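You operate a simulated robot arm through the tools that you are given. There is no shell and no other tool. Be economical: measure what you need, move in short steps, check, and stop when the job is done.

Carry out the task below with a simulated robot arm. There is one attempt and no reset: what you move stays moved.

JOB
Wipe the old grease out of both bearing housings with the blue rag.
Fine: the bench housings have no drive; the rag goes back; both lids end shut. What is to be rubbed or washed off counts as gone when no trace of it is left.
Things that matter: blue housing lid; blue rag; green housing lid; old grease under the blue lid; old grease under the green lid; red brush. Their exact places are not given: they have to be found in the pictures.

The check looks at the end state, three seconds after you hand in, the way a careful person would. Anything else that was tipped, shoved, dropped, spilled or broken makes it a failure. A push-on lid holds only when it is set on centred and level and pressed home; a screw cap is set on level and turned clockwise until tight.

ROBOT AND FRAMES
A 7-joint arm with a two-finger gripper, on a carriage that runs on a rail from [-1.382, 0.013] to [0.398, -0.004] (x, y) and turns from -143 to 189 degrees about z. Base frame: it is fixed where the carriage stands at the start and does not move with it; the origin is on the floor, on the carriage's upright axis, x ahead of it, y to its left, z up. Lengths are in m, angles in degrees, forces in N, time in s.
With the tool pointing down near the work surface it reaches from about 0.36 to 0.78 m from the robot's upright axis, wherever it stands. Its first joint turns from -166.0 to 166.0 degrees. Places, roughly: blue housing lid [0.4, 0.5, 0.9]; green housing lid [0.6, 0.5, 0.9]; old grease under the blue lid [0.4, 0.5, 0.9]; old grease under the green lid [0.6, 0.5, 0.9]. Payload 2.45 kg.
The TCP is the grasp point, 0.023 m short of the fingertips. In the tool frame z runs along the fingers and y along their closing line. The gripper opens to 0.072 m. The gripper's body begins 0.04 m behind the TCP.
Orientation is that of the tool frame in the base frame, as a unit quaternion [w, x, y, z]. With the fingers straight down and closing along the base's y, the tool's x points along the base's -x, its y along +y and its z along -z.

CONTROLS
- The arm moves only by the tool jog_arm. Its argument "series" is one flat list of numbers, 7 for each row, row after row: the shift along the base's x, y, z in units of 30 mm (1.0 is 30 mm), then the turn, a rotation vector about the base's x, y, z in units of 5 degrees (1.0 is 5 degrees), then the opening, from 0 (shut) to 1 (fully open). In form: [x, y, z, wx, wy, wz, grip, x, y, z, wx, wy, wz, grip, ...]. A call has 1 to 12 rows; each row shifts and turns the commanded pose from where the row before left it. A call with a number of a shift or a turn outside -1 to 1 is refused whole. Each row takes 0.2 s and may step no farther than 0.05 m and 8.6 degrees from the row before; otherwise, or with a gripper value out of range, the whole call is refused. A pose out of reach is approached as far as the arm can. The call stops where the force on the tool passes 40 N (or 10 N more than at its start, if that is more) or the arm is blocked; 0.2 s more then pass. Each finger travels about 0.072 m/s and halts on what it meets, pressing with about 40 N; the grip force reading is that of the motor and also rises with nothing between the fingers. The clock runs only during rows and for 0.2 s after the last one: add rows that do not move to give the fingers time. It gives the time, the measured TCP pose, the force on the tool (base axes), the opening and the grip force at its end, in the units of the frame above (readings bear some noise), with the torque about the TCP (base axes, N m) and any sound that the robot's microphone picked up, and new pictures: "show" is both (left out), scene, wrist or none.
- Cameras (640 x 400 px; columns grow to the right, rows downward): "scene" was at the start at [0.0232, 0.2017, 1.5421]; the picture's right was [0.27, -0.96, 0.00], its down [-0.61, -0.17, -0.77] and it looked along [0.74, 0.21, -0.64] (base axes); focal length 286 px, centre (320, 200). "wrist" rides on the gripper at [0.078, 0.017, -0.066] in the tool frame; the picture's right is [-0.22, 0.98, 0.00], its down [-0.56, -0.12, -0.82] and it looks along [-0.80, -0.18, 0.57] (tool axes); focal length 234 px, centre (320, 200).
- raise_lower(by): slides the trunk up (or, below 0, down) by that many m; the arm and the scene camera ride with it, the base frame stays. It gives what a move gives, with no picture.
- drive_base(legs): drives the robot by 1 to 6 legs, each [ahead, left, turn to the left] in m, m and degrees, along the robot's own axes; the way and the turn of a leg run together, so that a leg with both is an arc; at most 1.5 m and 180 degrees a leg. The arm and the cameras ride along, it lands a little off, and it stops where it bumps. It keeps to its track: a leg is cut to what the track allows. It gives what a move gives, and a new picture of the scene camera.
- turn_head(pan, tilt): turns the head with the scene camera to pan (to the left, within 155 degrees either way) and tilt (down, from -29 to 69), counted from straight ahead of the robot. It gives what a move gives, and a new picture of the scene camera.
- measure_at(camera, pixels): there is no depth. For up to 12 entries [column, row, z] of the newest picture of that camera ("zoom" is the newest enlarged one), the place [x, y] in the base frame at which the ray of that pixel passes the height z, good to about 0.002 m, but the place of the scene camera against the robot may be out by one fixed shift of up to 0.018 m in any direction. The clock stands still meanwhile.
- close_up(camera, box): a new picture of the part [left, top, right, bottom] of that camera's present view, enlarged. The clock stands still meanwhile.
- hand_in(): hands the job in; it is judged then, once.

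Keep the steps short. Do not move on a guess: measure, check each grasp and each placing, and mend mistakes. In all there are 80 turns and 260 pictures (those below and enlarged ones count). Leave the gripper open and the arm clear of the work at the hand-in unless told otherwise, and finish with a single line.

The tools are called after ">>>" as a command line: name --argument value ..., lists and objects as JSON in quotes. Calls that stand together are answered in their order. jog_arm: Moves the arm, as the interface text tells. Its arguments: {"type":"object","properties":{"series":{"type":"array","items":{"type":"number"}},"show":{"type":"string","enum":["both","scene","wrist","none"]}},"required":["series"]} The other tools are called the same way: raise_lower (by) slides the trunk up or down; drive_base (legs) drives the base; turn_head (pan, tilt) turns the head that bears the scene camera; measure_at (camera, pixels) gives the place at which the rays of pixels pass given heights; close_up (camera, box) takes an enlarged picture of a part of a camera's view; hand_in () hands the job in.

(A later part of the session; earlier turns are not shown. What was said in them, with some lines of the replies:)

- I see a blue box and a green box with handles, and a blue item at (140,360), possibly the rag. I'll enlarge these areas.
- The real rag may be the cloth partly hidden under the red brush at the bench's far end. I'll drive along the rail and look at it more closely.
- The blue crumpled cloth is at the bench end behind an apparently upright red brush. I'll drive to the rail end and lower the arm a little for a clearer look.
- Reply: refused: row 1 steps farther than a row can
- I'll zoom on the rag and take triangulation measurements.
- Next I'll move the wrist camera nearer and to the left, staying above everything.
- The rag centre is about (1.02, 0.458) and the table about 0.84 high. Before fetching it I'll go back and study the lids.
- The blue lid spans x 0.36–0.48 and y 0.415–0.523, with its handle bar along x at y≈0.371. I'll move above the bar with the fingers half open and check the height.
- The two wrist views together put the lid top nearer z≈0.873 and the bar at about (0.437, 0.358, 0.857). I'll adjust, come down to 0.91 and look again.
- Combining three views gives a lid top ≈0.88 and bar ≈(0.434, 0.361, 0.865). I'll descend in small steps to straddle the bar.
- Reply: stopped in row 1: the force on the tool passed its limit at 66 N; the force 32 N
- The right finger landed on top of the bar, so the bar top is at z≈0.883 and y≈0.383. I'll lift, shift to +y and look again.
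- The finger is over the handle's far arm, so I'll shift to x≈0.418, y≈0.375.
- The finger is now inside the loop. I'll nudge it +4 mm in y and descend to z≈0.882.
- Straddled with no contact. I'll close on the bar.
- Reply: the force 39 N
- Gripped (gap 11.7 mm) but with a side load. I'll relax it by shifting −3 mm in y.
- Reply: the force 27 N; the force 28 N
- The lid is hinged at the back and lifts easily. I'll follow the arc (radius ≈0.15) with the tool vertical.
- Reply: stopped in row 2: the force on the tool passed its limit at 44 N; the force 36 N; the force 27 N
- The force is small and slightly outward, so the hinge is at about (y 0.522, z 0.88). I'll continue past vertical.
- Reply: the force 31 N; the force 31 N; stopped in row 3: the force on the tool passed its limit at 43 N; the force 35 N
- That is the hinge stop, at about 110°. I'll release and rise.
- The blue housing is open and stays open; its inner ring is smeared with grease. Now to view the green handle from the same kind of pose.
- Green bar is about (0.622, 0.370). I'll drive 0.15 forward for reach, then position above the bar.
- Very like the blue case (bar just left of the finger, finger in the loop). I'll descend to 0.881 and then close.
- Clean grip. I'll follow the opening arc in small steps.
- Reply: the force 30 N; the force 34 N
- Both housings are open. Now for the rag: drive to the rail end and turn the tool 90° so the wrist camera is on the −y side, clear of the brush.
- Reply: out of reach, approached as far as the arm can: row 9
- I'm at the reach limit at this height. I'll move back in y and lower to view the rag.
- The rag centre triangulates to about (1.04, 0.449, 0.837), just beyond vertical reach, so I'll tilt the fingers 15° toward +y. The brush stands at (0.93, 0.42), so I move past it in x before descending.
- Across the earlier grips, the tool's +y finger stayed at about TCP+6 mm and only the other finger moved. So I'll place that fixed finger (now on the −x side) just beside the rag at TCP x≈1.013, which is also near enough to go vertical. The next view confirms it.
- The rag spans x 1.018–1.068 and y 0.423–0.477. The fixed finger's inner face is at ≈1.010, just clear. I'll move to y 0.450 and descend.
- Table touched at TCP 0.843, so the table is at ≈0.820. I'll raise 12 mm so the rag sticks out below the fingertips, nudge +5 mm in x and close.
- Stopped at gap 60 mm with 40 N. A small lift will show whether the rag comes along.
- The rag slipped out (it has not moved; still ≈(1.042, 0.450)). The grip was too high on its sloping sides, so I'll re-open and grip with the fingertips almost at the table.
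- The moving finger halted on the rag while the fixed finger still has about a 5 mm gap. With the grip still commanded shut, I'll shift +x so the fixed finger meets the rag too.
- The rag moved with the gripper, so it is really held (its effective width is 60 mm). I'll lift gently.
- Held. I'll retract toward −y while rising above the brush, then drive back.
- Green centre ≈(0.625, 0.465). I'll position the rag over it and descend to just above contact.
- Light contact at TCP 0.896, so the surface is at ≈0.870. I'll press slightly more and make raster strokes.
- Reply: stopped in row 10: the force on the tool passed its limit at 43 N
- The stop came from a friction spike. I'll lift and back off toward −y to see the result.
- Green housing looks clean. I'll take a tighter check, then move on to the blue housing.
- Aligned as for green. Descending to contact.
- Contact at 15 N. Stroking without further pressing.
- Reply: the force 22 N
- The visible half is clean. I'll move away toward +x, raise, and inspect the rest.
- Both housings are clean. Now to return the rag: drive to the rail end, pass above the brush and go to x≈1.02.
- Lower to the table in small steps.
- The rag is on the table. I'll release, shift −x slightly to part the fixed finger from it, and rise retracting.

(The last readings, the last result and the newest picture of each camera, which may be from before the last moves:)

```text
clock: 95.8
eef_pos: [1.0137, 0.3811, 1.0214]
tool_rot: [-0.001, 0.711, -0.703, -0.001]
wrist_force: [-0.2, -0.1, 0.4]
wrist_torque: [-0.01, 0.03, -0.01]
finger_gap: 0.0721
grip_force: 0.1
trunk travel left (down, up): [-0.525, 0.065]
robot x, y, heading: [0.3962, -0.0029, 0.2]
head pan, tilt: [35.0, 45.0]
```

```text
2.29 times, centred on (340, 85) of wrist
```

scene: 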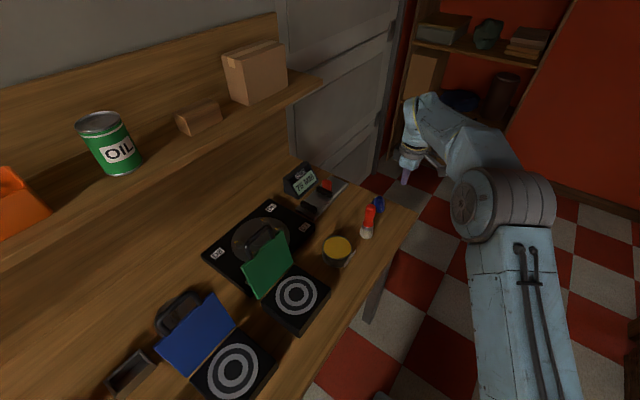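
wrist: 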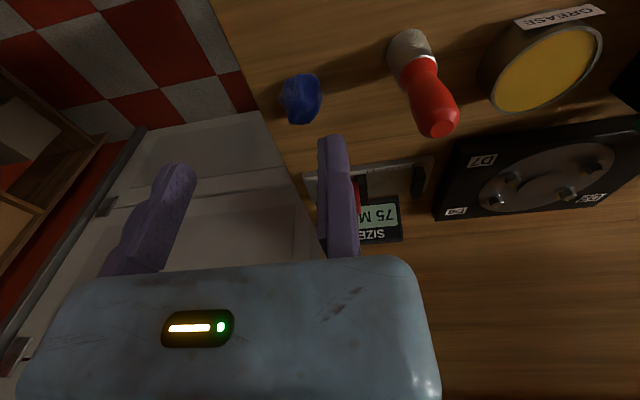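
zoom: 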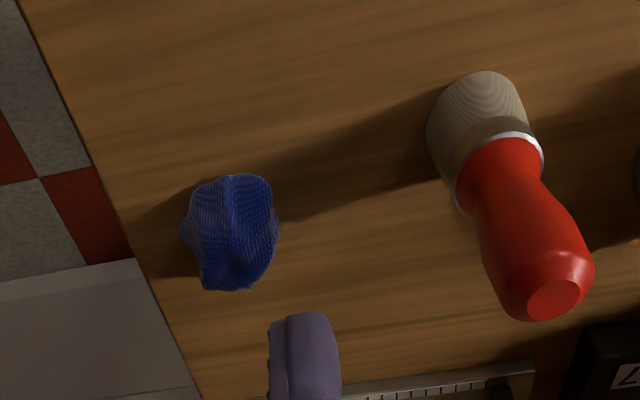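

The rag is back where it was, and the brush is undisturbed. Next I'll turn the tool back and return to the lids.

>>> jog_arm --series '[-0.5, 0, 0.7, 0, 0, -1, 1, -0.5, 0, 0.7, 0, 0, -1, 1, -0.6, 0, 0.7, 0, 0, -1, 1, -0.8, 0, 0.7, 0, 0, -1, 1, -0.8, 0, 0.4, 0, 0, -1, 0.5, -0.8, 0, 0, 0, 0, -1, 0.5, -0.8, 0.3, 0, 0, 0, -1, 0.5, -0.8, 0.3, 0, 0, 0, -1, 0.5, -0.8, 0.4, 0, 0, 0, -1, 0.5, -0.8, 0.4, 0, 0, 0, -1, 0.5, -0.8, 0.5, 0, 0, 0, -1, 0.5, -0.8, 0.5, 0, 0, 0, -1, 0.5]' --show "none"

>>> drive_base --legs '[[-0.13, 0, 0]]'

>>> jog_arm --series '[0, 0.5, 0, 0, 0, -1, 0.5, 0, 0.5, 0, 0, 0, -1, 0.5, 0, 0.5, 0, 0, 0, -1, 0.5, 0, 0.5, 0, 0, 0, -1, 0.5, 0, 0, 0, 0, 0, -1, 0.5, 0, 0, 0, 0, 0, -1, 0.5, 0, 0, 0, 0, 0, 0, 0.5]'

```text
clock: 98.4
eef_pos: [0.7532, 0.4556, 1.1182]
tool_rot: [0.001, -0.263, 0.965, -0.001]
wrist_force: [-0.7, -0.2, -0.3]
wrist_torque: [0.0, -0.03, -0.01]
finger_gap: 0.0363
grip_force: 0.0
trunk travel left (down, up): [-0.525, 0.065]
robot x, y, heading: [0.3937, -0.005, 0.6]
head pan, tilt: [35.0, 45.0]
```

```text
clock: 99.7
eef_pos: [0.6213, 0.4555, 1.1187]
tool_rot: [0.0, -0.263, 0.965, 0.0]
wrist_force: [-0.2, -0.1, 0.8]
wrist_torque: [0.01, -0.01, 0.03]
finger_gap: 0.036
grip_force: 0.1
trunk travel left (down, up): [-0.525, 0.065]
robot x, y, heading: [0.2653, -0.0004, 0.4]
head pan, tilt: [35.0, 45.0]
```

scene: 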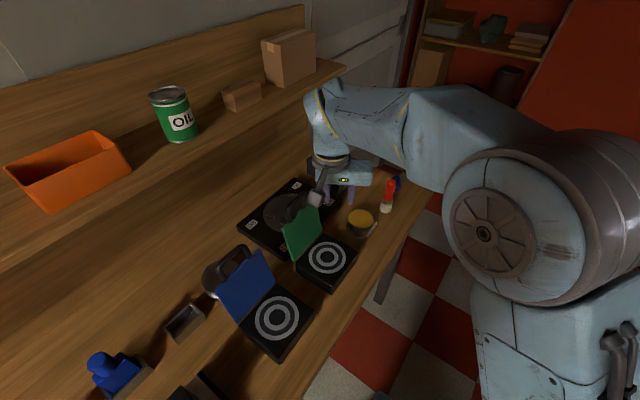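

```text
clock: 101.3
eef_pos: [0.6216, 0.5173, 1.1185]
tool_rot: [0.001, -0.005, 1.0, 0.0]
wrist_force: [-0.1, 0.2, 0.5]
wrist_torque: [0.03, 0.01, -0.01]
finger_gap: 0.036
grip_force: 0.0
trunk travel left (down, up): [-0.525, 0.065]
robot x, y, heading: [0.2648, -0.0018, 0.5]
head pan, tilt: [35.0, 45.0]
```

scene: 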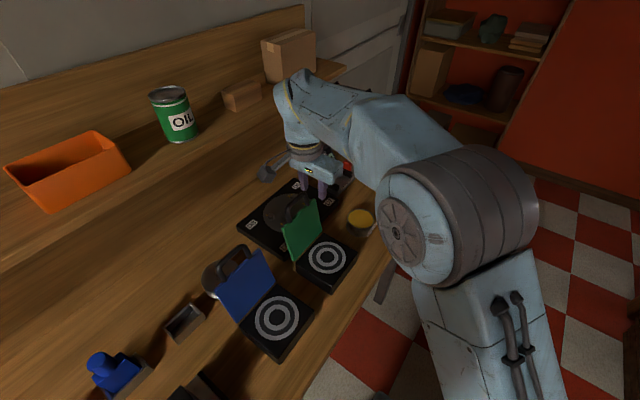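
wrist: 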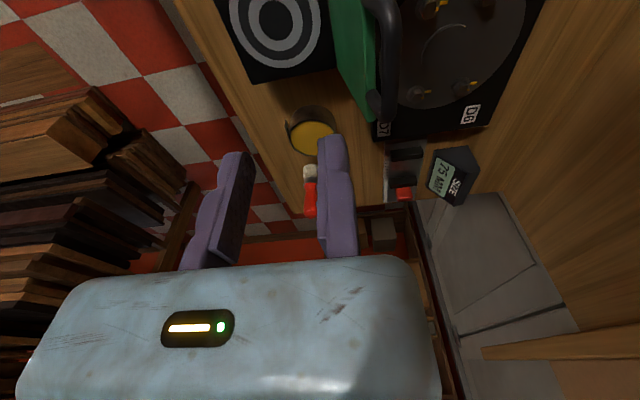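

>>> close_up --camera "wrist" --box '[320, 0, 440, 130]'

>>> measure_at --camera "wrist" --pixels '[[388, 20, 1.015], [388, 50, 1.015], [388, 80, 1.015], [388, 50, 1.025]]'

```text
3.08 times, centred on (380, 65) of wrist
```

zoom: 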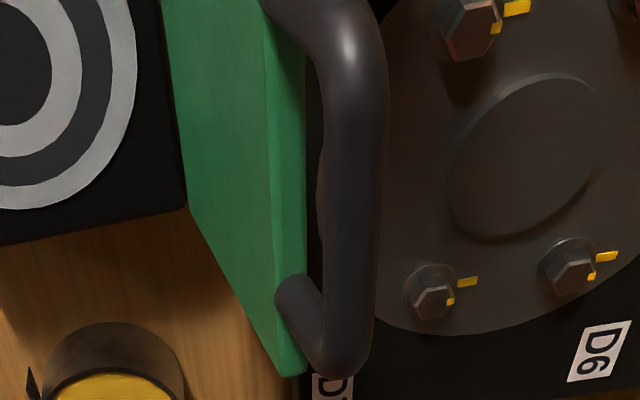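

```text
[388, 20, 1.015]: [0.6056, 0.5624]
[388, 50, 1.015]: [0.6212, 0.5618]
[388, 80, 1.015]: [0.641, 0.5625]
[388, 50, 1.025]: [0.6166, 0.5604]
```

>>> jog_arm --series '[0, 1, 0, 0, 0, 0, 0.55, 0, 0.97, 0, 0, 0, 0, 0.55, 0, 0, -0.8, 0, 0, 0, 0.55, 0, 0, -0.8, 0, 0, 0, 0.55, 0, 0, 0, 0, 0, 0, 0.55]' --show "wrist"

>>> close_up --camera "wrist" --box '[200, 0, 400, 200]'

```text
clock: 102.5
eef_pos: [0.6219, 0.5749, 1.0719]
tool_rot: [0.001, -0.005, 1.0, 0.0]
wrist_force: [-0.1, 0.0, -0.3]
wrist_torque: [-0.01, 0.01, 0.04]
finger_gap: 0.0396
grip_force: 0.1
trunk travel left (down, up): [-0.525, 0.065]
robot x, y, heading: [0.264, -0.0043, 0.3]
head pan, tilt: [35.0, 45.0]
```

wrist: 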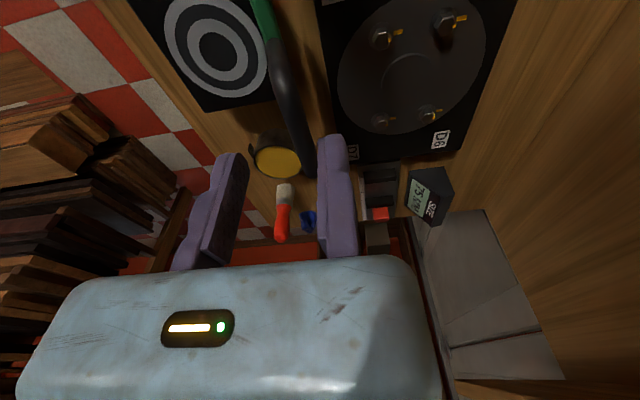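

```text
2.00 times, centred on (300, 100) of wrist
```

zoom: 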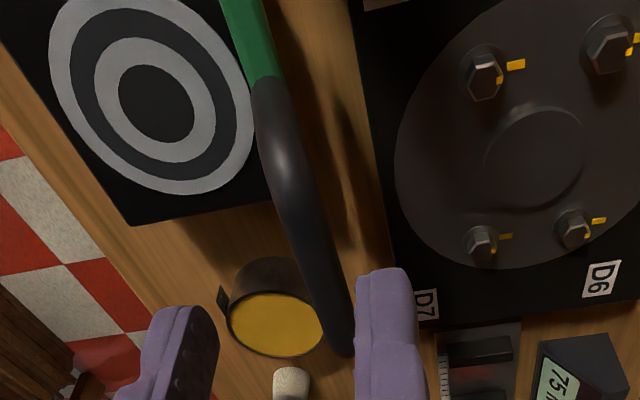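

>>> jog_arm --series '[0, 0.12, 0, 0, 0, 0, 0.55, 0, 0, -0.5, 0, 0, 0, 0.55, 0, 0, -0.5, 0, 0, 0, 0.55, 0, 0, -0.6, 0, 0, 0, 0.55, 0, 0, 0, 0, 0, 0, 0.55]' --show "wrist"

```text
clock: 103.7
eef_pos: [0.6212, 0.5797, 1.0232]
tool_rot: [0.001, -0.004, 1.0, -0.001]
wrist_force: [-0.7, -0.2, 0.3]
wrist_torque: [-0.01, 0.0, -0.02]
finger_gap: 0.0394
grip_force: 0.1
trunk travel left (down, up): [-0.525, 0.065]
robot x, y, heading: [0.2616, -0.0025, 0.4]
head pan, tilt: [35.0, 45.0]
```

wrist: 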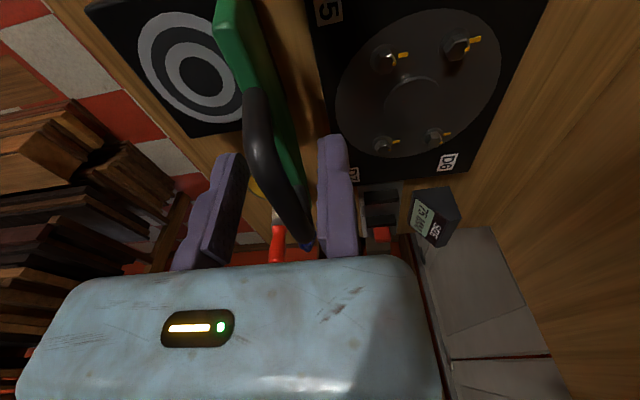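

Bar is between the fingers. Closing while centring on it.

>>> jog_arm --series '[0, -0.1, 0, 0, 0, 0, 0.3, 0, -0.1, 0, 0, 0, 0, 0.15, 0, -0.05, 0, 0, 0, 0, 0, 0, 0, 0, 0, 0, 0, 0, 0, 0, 0, 0, 0, 0, 0]' --show "none"

```text
clock: 104.9
eef_pos: [0.6219, 0.5713, 1.0247]
tool_rot: [0.002, -0.004, 1.0, 0.002]
wrist_force: [2.5, 4.9, 16.8]
wrist_torque: [-0.08, 0.54, -0.55]
finger_gap: 0.0116
grip_force: 37.9
trunk travel left (down, up): [-0.525, 0.065]
robot x, y, heading: [0.263, -0.001, 0.3]
head pan, tilt: [35.0, 45.0]
```

Gripped. Running the arc in reverse.

>>> jog_arm --series '[0, -0.56, 0.13, 0, 0, 0, 0, 0, -0.52, 0.09, 0, 0, 0, 0, 0, -0.53, 0.04, 0, 0, 0, 0, 0, -0.53, -0.02, 0, 0, 0, 0, 0, -0.53, -0.07, 0, 0, 0, 0, 0, 0, 0, 0, 0, 0, 0]' --show "wrist"

```text
clock: 106.3
eef_pos: [0.6204, 0.4908, 1.0231]
tool_rot: [-0.001, -0.006, 1.0, -0.002]
wrist_force: [-6.0, 6.9, -26.9]
wrist_torque: [0.08, -0.23, -0.38]
finger_gap: 0.0116
grip_force: 38.6
trunk travel left (down, up): [-0.525, 0.065]
robot x, y, heading: [0.2654, -0.0021, 0.2]
head pan, tilt: [35.0, 45.0]
```

wrist: 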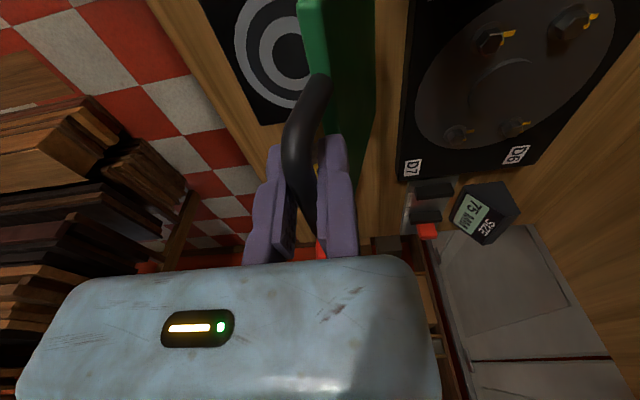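

>>> jog_arm --series '[0, -0.48, -0.28, 0, 0, 0, 0, 0, -0.48, -0.2, 0, 0, 0, 0, 0, -0.46, -0.23, 0, 0, 0, 0, 0, -0.43, -0.28, 0, 0, 0, 0, 0, -0.4, -0.33, 0, 0, 0, 0, 0, -0.36, -0.37, 0, 0, 0, 0, 0, 0, 0, 0, 0, 0, 0]' --show "wrist"

```text
clock: 107.9
eef_pos: [0.6201, 0.4103, 0.9764]
tool_rot: [0.0, -0.005, 1.0, 0.0]
wrist_force: [-8.5, -3.9, 3.8]
wrist_torque: [0.03, 0.42, -0.07]
finger_gap: 0.0115
grip_force: 38.0
trunk travel left (down, up): [-0.525, 0.065]
robot x, y, heading: [0.2635, -0.002, 0.4]
head pan, tilt: [35.0, 45.0]
5 turns are left
```

wrist: 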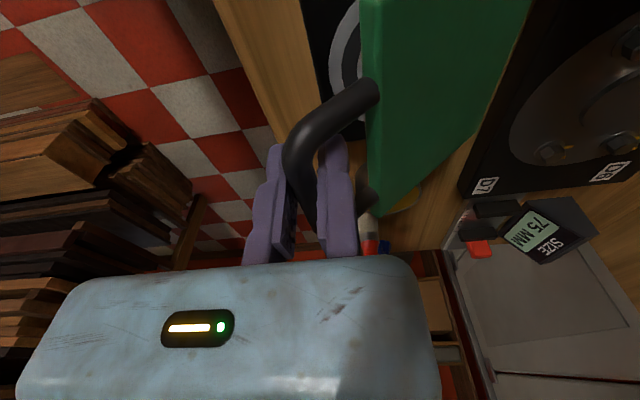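

Few turns remain, so I'll batch steps: finish shutting green, press, release, rise, and move above the blue handle.

>>> jog_arm --series '[0, -0.4, -0.37, 0, 0, 0, 0, 0, -0.28, -0.44, 0, 0, 0, 0, 0, -0.23, -0.47, 0, 0, 0, 0, 0, -0.18, -0.49, 0, 0, 0, 0, 0, -0.13, -0.5, 0, 0, 0, 0, 0, -0.07, -0.5, 0, 0, 0, 0, 0, -0.04, -0.42, 0, 0, 0, 0, 0, 0, -0.1, 0, 0, 0, 0, 0, 0, 0, 0, 0, 0, 0]' --show "wrist"

>>> jog_arm --series '[0, 0, 0, 0, 0, 0, 0.3, 0, 0, 0, 0, 0, 0, 0.55, 0, 0, 0, 0, 0, 0, 0.55, 0, 0, 0.6, 0, 0, 0, 0.55, 0, 0, 1, 0, 0, 0, 0.55, 0, 0, 1, 0, 0, 0, 0.55, 0, 0, 1, 0, 0, 0, 0.55, 0, 0, 1, 0, 0, 0, 0.55, 0, 0, 1, 0, 0, 0, 0.55, 0, 0, 1, 0, 0, 0, 0.55, 0, 0, 1, 0, 0, 0, 0.55, 0, 0, 0.4, 0, 0, 0, 0.55]' --show "none"

>>> jog_arm --series '[-0.85, 0.9, 0, 0, 0, 0, 0.55, -0.85, 0.9, 0, 0, 0, 0, 0.55, -0.85, 0.9, 0, 0, 0, 0, 0.55, -0.85, 0.9, 0, 0, 0, 0, 0.55, -0.85, 0.9, 0, 0, 0, 0, 0.55, -0.85, 0.9, 0, 0, 0, 0, 0.55, -0.85, 0.9, 0, 0, 0, 0, 0.55, -0.85, 0.95, 0, 0, 0, 0, 0.55, 0, 0, -0.8, 0, 0, 0, 0.55, 0, 0, -0.6, 0, 0, 0, 0.55, 0, 0, 0, 0, 0, 0, 0.55]'

>>> close_up --camera "wrist" --box '[200, 0, 400, 200]'

>>> close_up --camera "scene" --box '[200, 190, 400, 340]'

```text
clock: 109.9
eef_pos: [0.6205, 0.3705, 0.879]
tool_rot: [0.001, -0.004, 1.0, -0.001]
wrist_force: [-5.7, -7.9, -0.4]
wrist_torque: [-0.03, 0.05, 0.09]
finger_gap: 0.0114
grip_force: 38.8
trunk travel left (down, up): [-0.525, 0.065]
robot x, y, heading: [0.2663, -0.006, 0.1]
head pan, tilt: [35.0, 45.0]
```

wrist: 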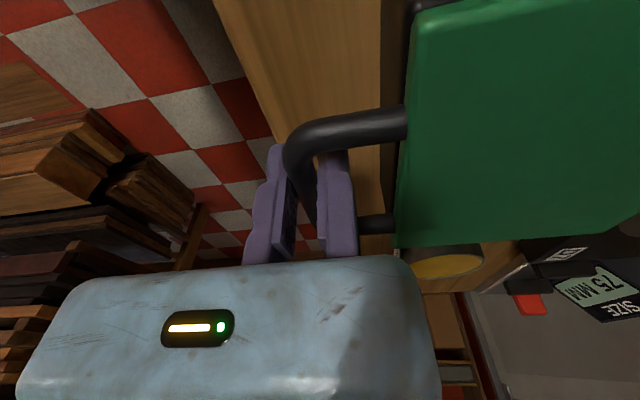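

```text
clock: 112.5
eef_pos: [0.6227, 0.373, 1.1193]
tool_rot: [0.001, -0.004, 1.0, 0.0]
wrist_force: [0.1, -0.1, 1.4]
wrist_torque: [0.0, 0.0, 0.0]
finger_gap: 0.0398
grip_force: 0.1
trunk travel left (down, up): [-0.525, 0.065]
robot x, y, heading: [0.2611, -0.0025, 0.5]
head pan, tilt: [35.0, 45.0]
```

```text
clock: 114.9
eef_pos: [0.4159, 0.5919, 1.0751]
tool_rot: [0.001, -0.004, 1.0, 0.0]
wrist_force: [-0.6, 0.0, -0.3]
wrist_torque: [0.0, 0.04, 0.0]
finger_gap: 0.0395
grip_force: 0.0
trunk travel left (down, up): [-0.525, 0.065]
robot x, y, heading: [0.2625, -0.0018, 0.4]
head pan, tilt: [35.0, 45.0]
```

scene: 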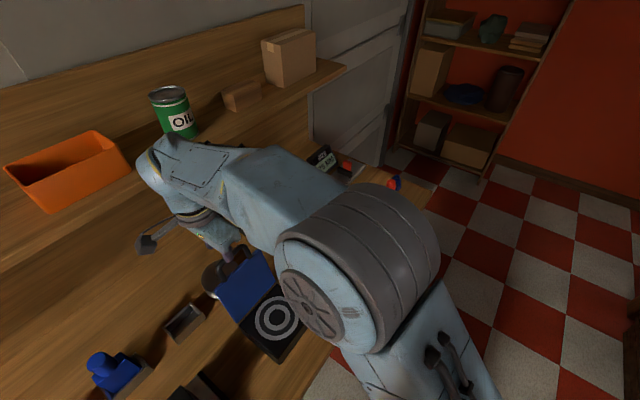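
wrist: 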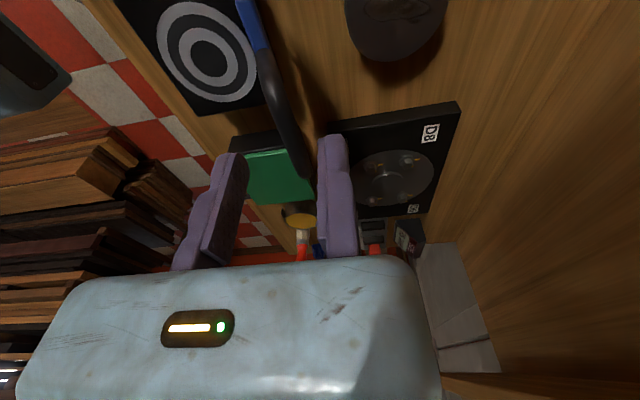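

```text
2.00 times, centred on (300, 100) of wrist
```

zoom: 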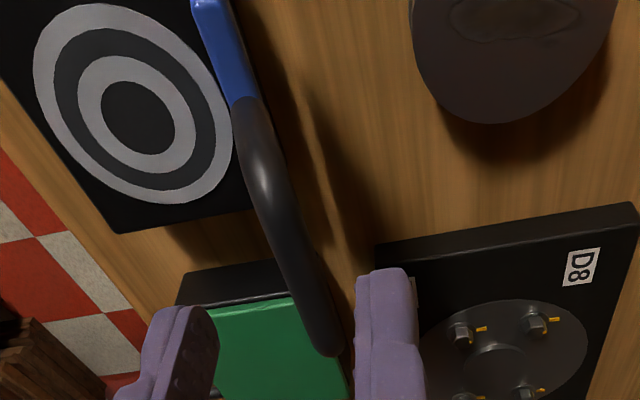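

```text
2.67 times, centred on (300, 265) of scene
4 turns are left
```

zoom: 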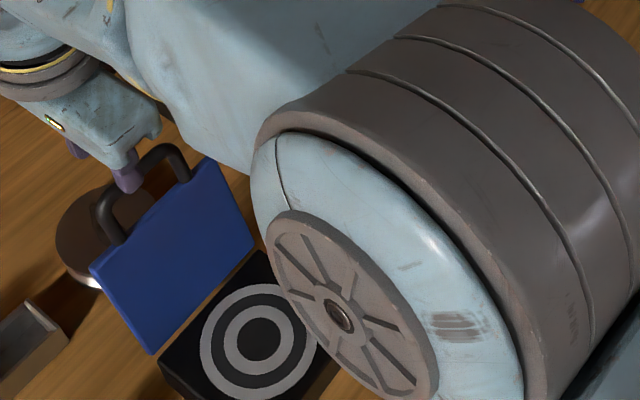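

Green is shut. The blue bar sits between the fingers. I'll descend, grip, and start the reverse arc.

>>> jog_arm --series '[0, -0.13, -0.6, 0, 0, 0, 0.55, 0, 0, -0.6, 0, 0, 0, 0.55, 0, 0, -0.65, 0, 0, 0, 0.55, 0, -0.1, 0, 0, 0, 0, 0.3, 0, -0.1, 0, 0, 0, 0, 0.15, 0, -0.08, 0, 0, 0, 0, 0, 0, 0, 0, 0, 0, 0, 0, 0, 0, 0, 0, 0, 0, 0]' --show "wrist"

>>> jog_arm --series '[0, -0.48, 0.18, 0, 0, 0, 0, 0, -0.5, 0.12, 0, 0, 0, 0, 0, -0.51, 0.06, 0, 0, 0, 0, 0, -0.52, 0.0, 0, 0, 0, 0, 0, -0.51, -0.05, 0, 0, 0, 0, 0, 0, 0, 0, 0, 0, 0]' --show "wrist"

```text
clock: 116.7
eef_pos: [0.4161, 0.5774, 1.0214]
tool_rot: [0.0, -0.004, 1.0, 0.001]
wrist_force: [-2.6, 1.4, 3.8]
wrist_torque: [0.04, 0.12, -0.59]
finger_gap: 0.0118
grip_force: 38.6
trunk travel left (down, up): [-0.525, 0.065]
robot x, y, heading: [0.2627, 0.0002, 0.6]
head pan, tilt: [35.0, 45.0]
```

wrist: 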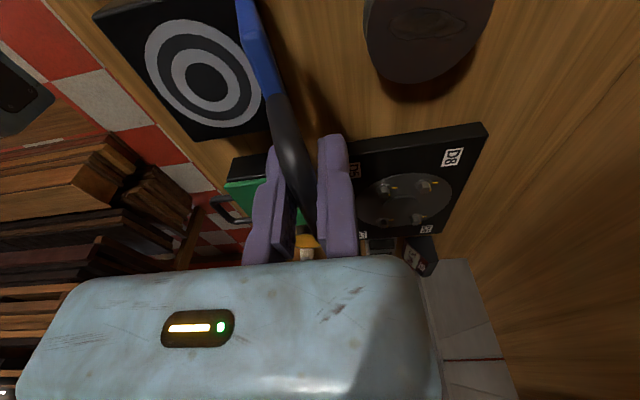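

```text
clock: 118.1
eef_pos: [0.4177, 0.5025, 1.0276]
tool_rot: [0.001, -0.005, 1.0, -0.002]
wrist_force: [-12.2, 5.1, -32.3]
wrist_torque: [0.13, -0.09, -0.52]
finger_gap: 0.0119
grip_force: 38.6
trunk travel left (down, up): [-0.525, 0.065]
robot x, y, heading: [0.2654, 0.0035, 0.1]
head pan, tilt: [35.0, 45.0]
3 turns are left
```

wrist: 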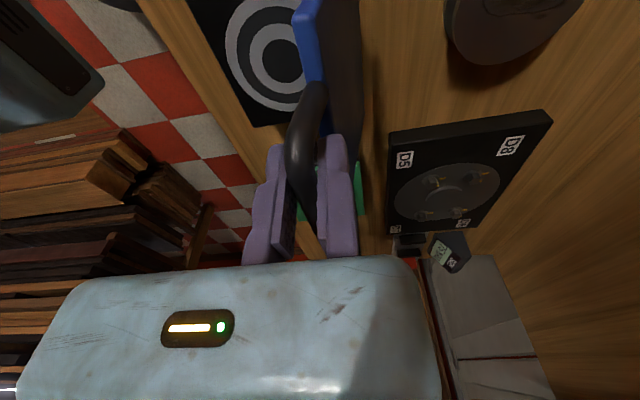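

Continuing the arc with a downward correction, down to shut, and holding the grip until I see the result.

>>> jog_arm --series '[0, -0.42, -0.22, 0, 0, 0, 0, 0, -0.5, -0.14, 0, 0, 0, 0, 0, -0.48, -0.2, 0, 0, 0, 0, 0, -0.46, -0.24, 0, 0, 0, 0, 0, -0.43, -0.3, 0, 0, 0, 0, 0, -0.39, -0.33, 0, 0, 0, 0, 0, -0.36, -0.37, 0, 0, 0, 0, 0, 0, 0, 0, 0, 0, 0]' --show "none"

>>> jog_arm --series '[0, -0.32, -0.41, 0, 0, 0, 0, 0, -0.27, -0.44, 0, 0, 0, 0, 0, -0.23, -0.47, 0, 0, 0, 0, 0, -0.18, -0.48, 0, 0, 0, 0, 0, -0.13, -0.5, 0, 0, 0, 0, 0, -0.07, -0.51, 0, 0, 0, 0, 0, -0.02, -0.3, 0, 0, 0, 0, 0, 0, -0.15, 0, 0, 0, 0, 0, 0, -0.06, 0, 0, 0, 0, 0, 0, 0, 0, 0, 0, 0]' --show "both"

>>> close_up --camera "scene" --box '[200, 190, 400, 360]'

```text
clock: 119.9
eef_pos: [0.4197, 0.4117, 0.9754]
tool_rot: [0.002, -0.004, 1.0, 0.0]
wrist_force: [-11.8, -1.6, 1.5]
wrist_torque: [0.02, -0.26, -0.05]
finger_gap: 0.0115
grip_force: 38.5
trunk travel left (down, up): [-0.525, 0.065]
robot x, y, heading: [0.2604, -0.0016, 0.5]
head pan, tilt: [35.0, 45.0]
```

```text
clock: 122.1
eef_pos: [0.4177, 0.3738, 0.8757]
tool_rot: [0.001, -0.004, 1.0, 0.0]
wrist_force: [-2.5, -13.3, 0.3]
wrist_torque: [0.01, -0.16, 0.06]
finger_gap: 0.0118
grip_force: 38.3
trunk travel left (down, up): [-0.525, 0.065]
robot x, y, heading: [0.2643, -0.0016, 0.2]
head pan, tilt: [35.0, 45.0]
```

scene: 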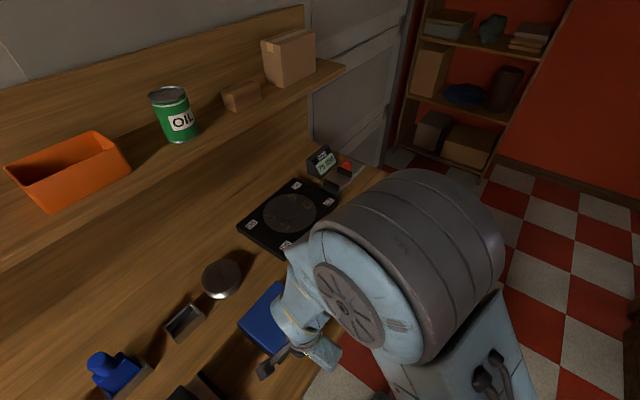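
wrist: 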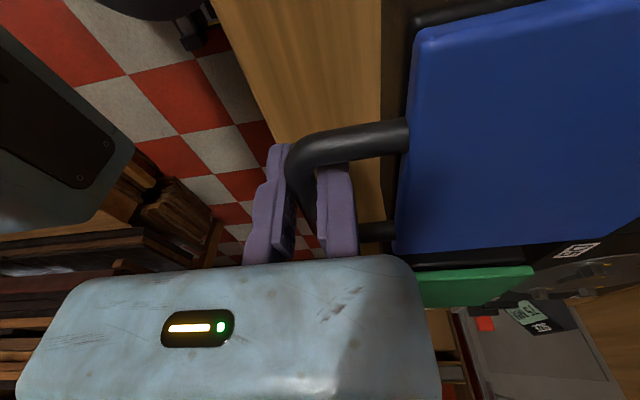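

```text
2.35 times, centred on (300, 275) of scene
2 turns are left
```

zoom: 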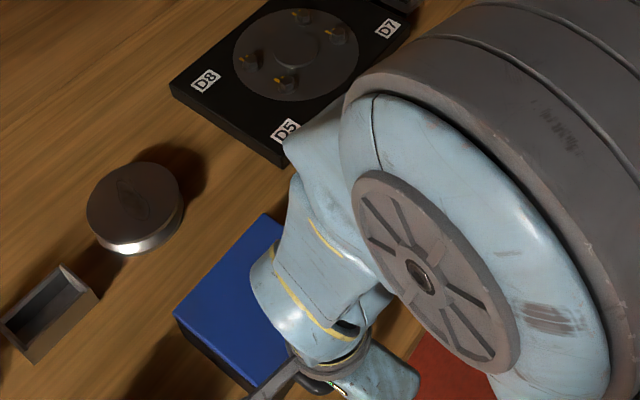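

The blue lid is shut. I'll give it a last small press, release, rise clear and look.

>>> jog_arm --series '[0, 0, -0.08, 0, 0, 0, 0, 0, 0, 0, 0, 0, 0, 0]' --show "none"

>>> jog_arm --series '[0, 0, 0.08, 0, 0, 0, 0.3, 0, 0, 0, 0, 0, 0, 0.55, 0, 0, 0, 0, 0, 0, 0.55, 0, 0, 0.6, 0, 0, 0, 0.55, 0, 0, 1, 0, 0, 0, 0.55, 0, 0, 1, 0, 0, 0, 0.55, 0, 0, 1, 0, 0, 0, 0.55, 0, 0, 1, 0, 0, 0, 0.55, 0, 0, 1, 0, 0, 0, 0.55, 0, 0, 1, 0, 0, 0, 1, 0, 0, 1, 0, 0, 0, 1, 0, 0, 0.4, 0, 0, 0, 1]' --show "both"

>>> close_up --camera "scene" --box '[200, 190, 420, 360]'

```text
clock: 122.7
eef_pos: [0.4177, 0.3725, 0.8749]
tool_rot: [0.001, -0.004, 1.0, 0.001]
wrist_force: [-1.9, -19.6, 2.8]
wrist_torque: [0.01, 0.15, 0.12]
finger_gap: 0.0117
grip_force: 38.3
trunk travel left (down, up): [-0.525, 0.065]
robot x, y, heading: [0.2635, -0.004, 0.2]
head pan, tilt: [35.0, 45.0]
```

```text
clock: 125.3
eef_pos: [0.4174, 0.3732, 1.1177]
tool_rot: [0.0, -0.004, 1.0, 0.0]
wrist_force: [-0.2, 0.4, 0.2]
wrist_torque: [-0.02, -0.01, 0.02]
finger_gap: 0.0721
grip_force: 0.1
trunk travel left (down, up): [-0.525, 0.065]
robot x, y, heading: [0.2687, -0.0018, 0.4]
head pan, tilt: [35.0, 45.0]
```

scene: 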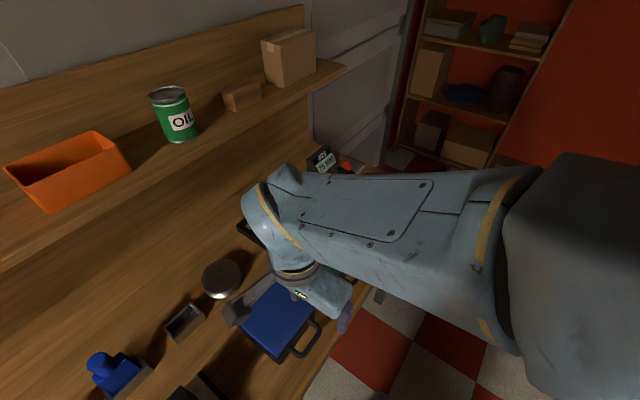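
wrist: 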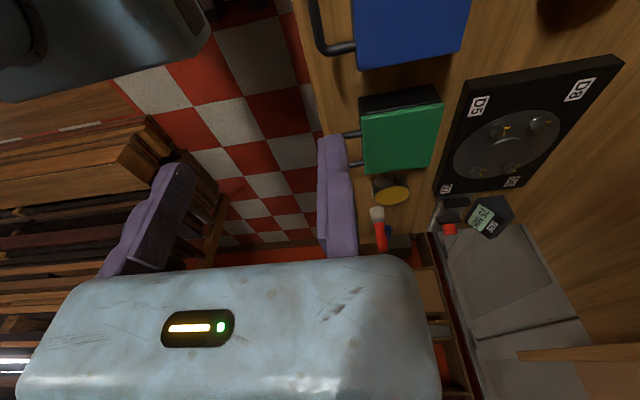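

```text
2.35 times, centred on (310, 275) of scene
1 turns are left
```

zoom: 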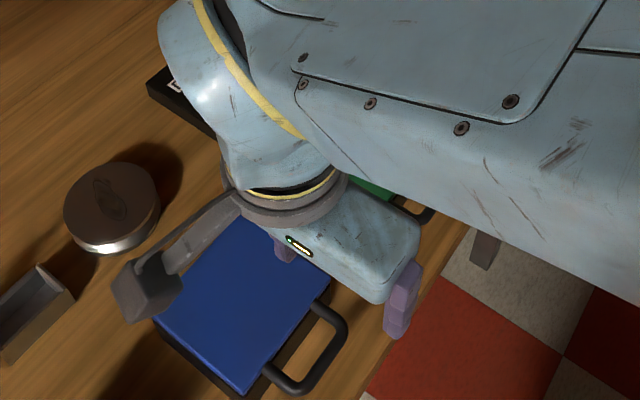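

Both lids are shut, the rag is back, the gripper is open and the arm is clear. Handing in.

>>> hand_in

```text
The job is handed in.
```

Job handed in: no grease visible in either housing when last inspected, blue rag back in its place, both lids shut, gripper open and arm clear of the work.
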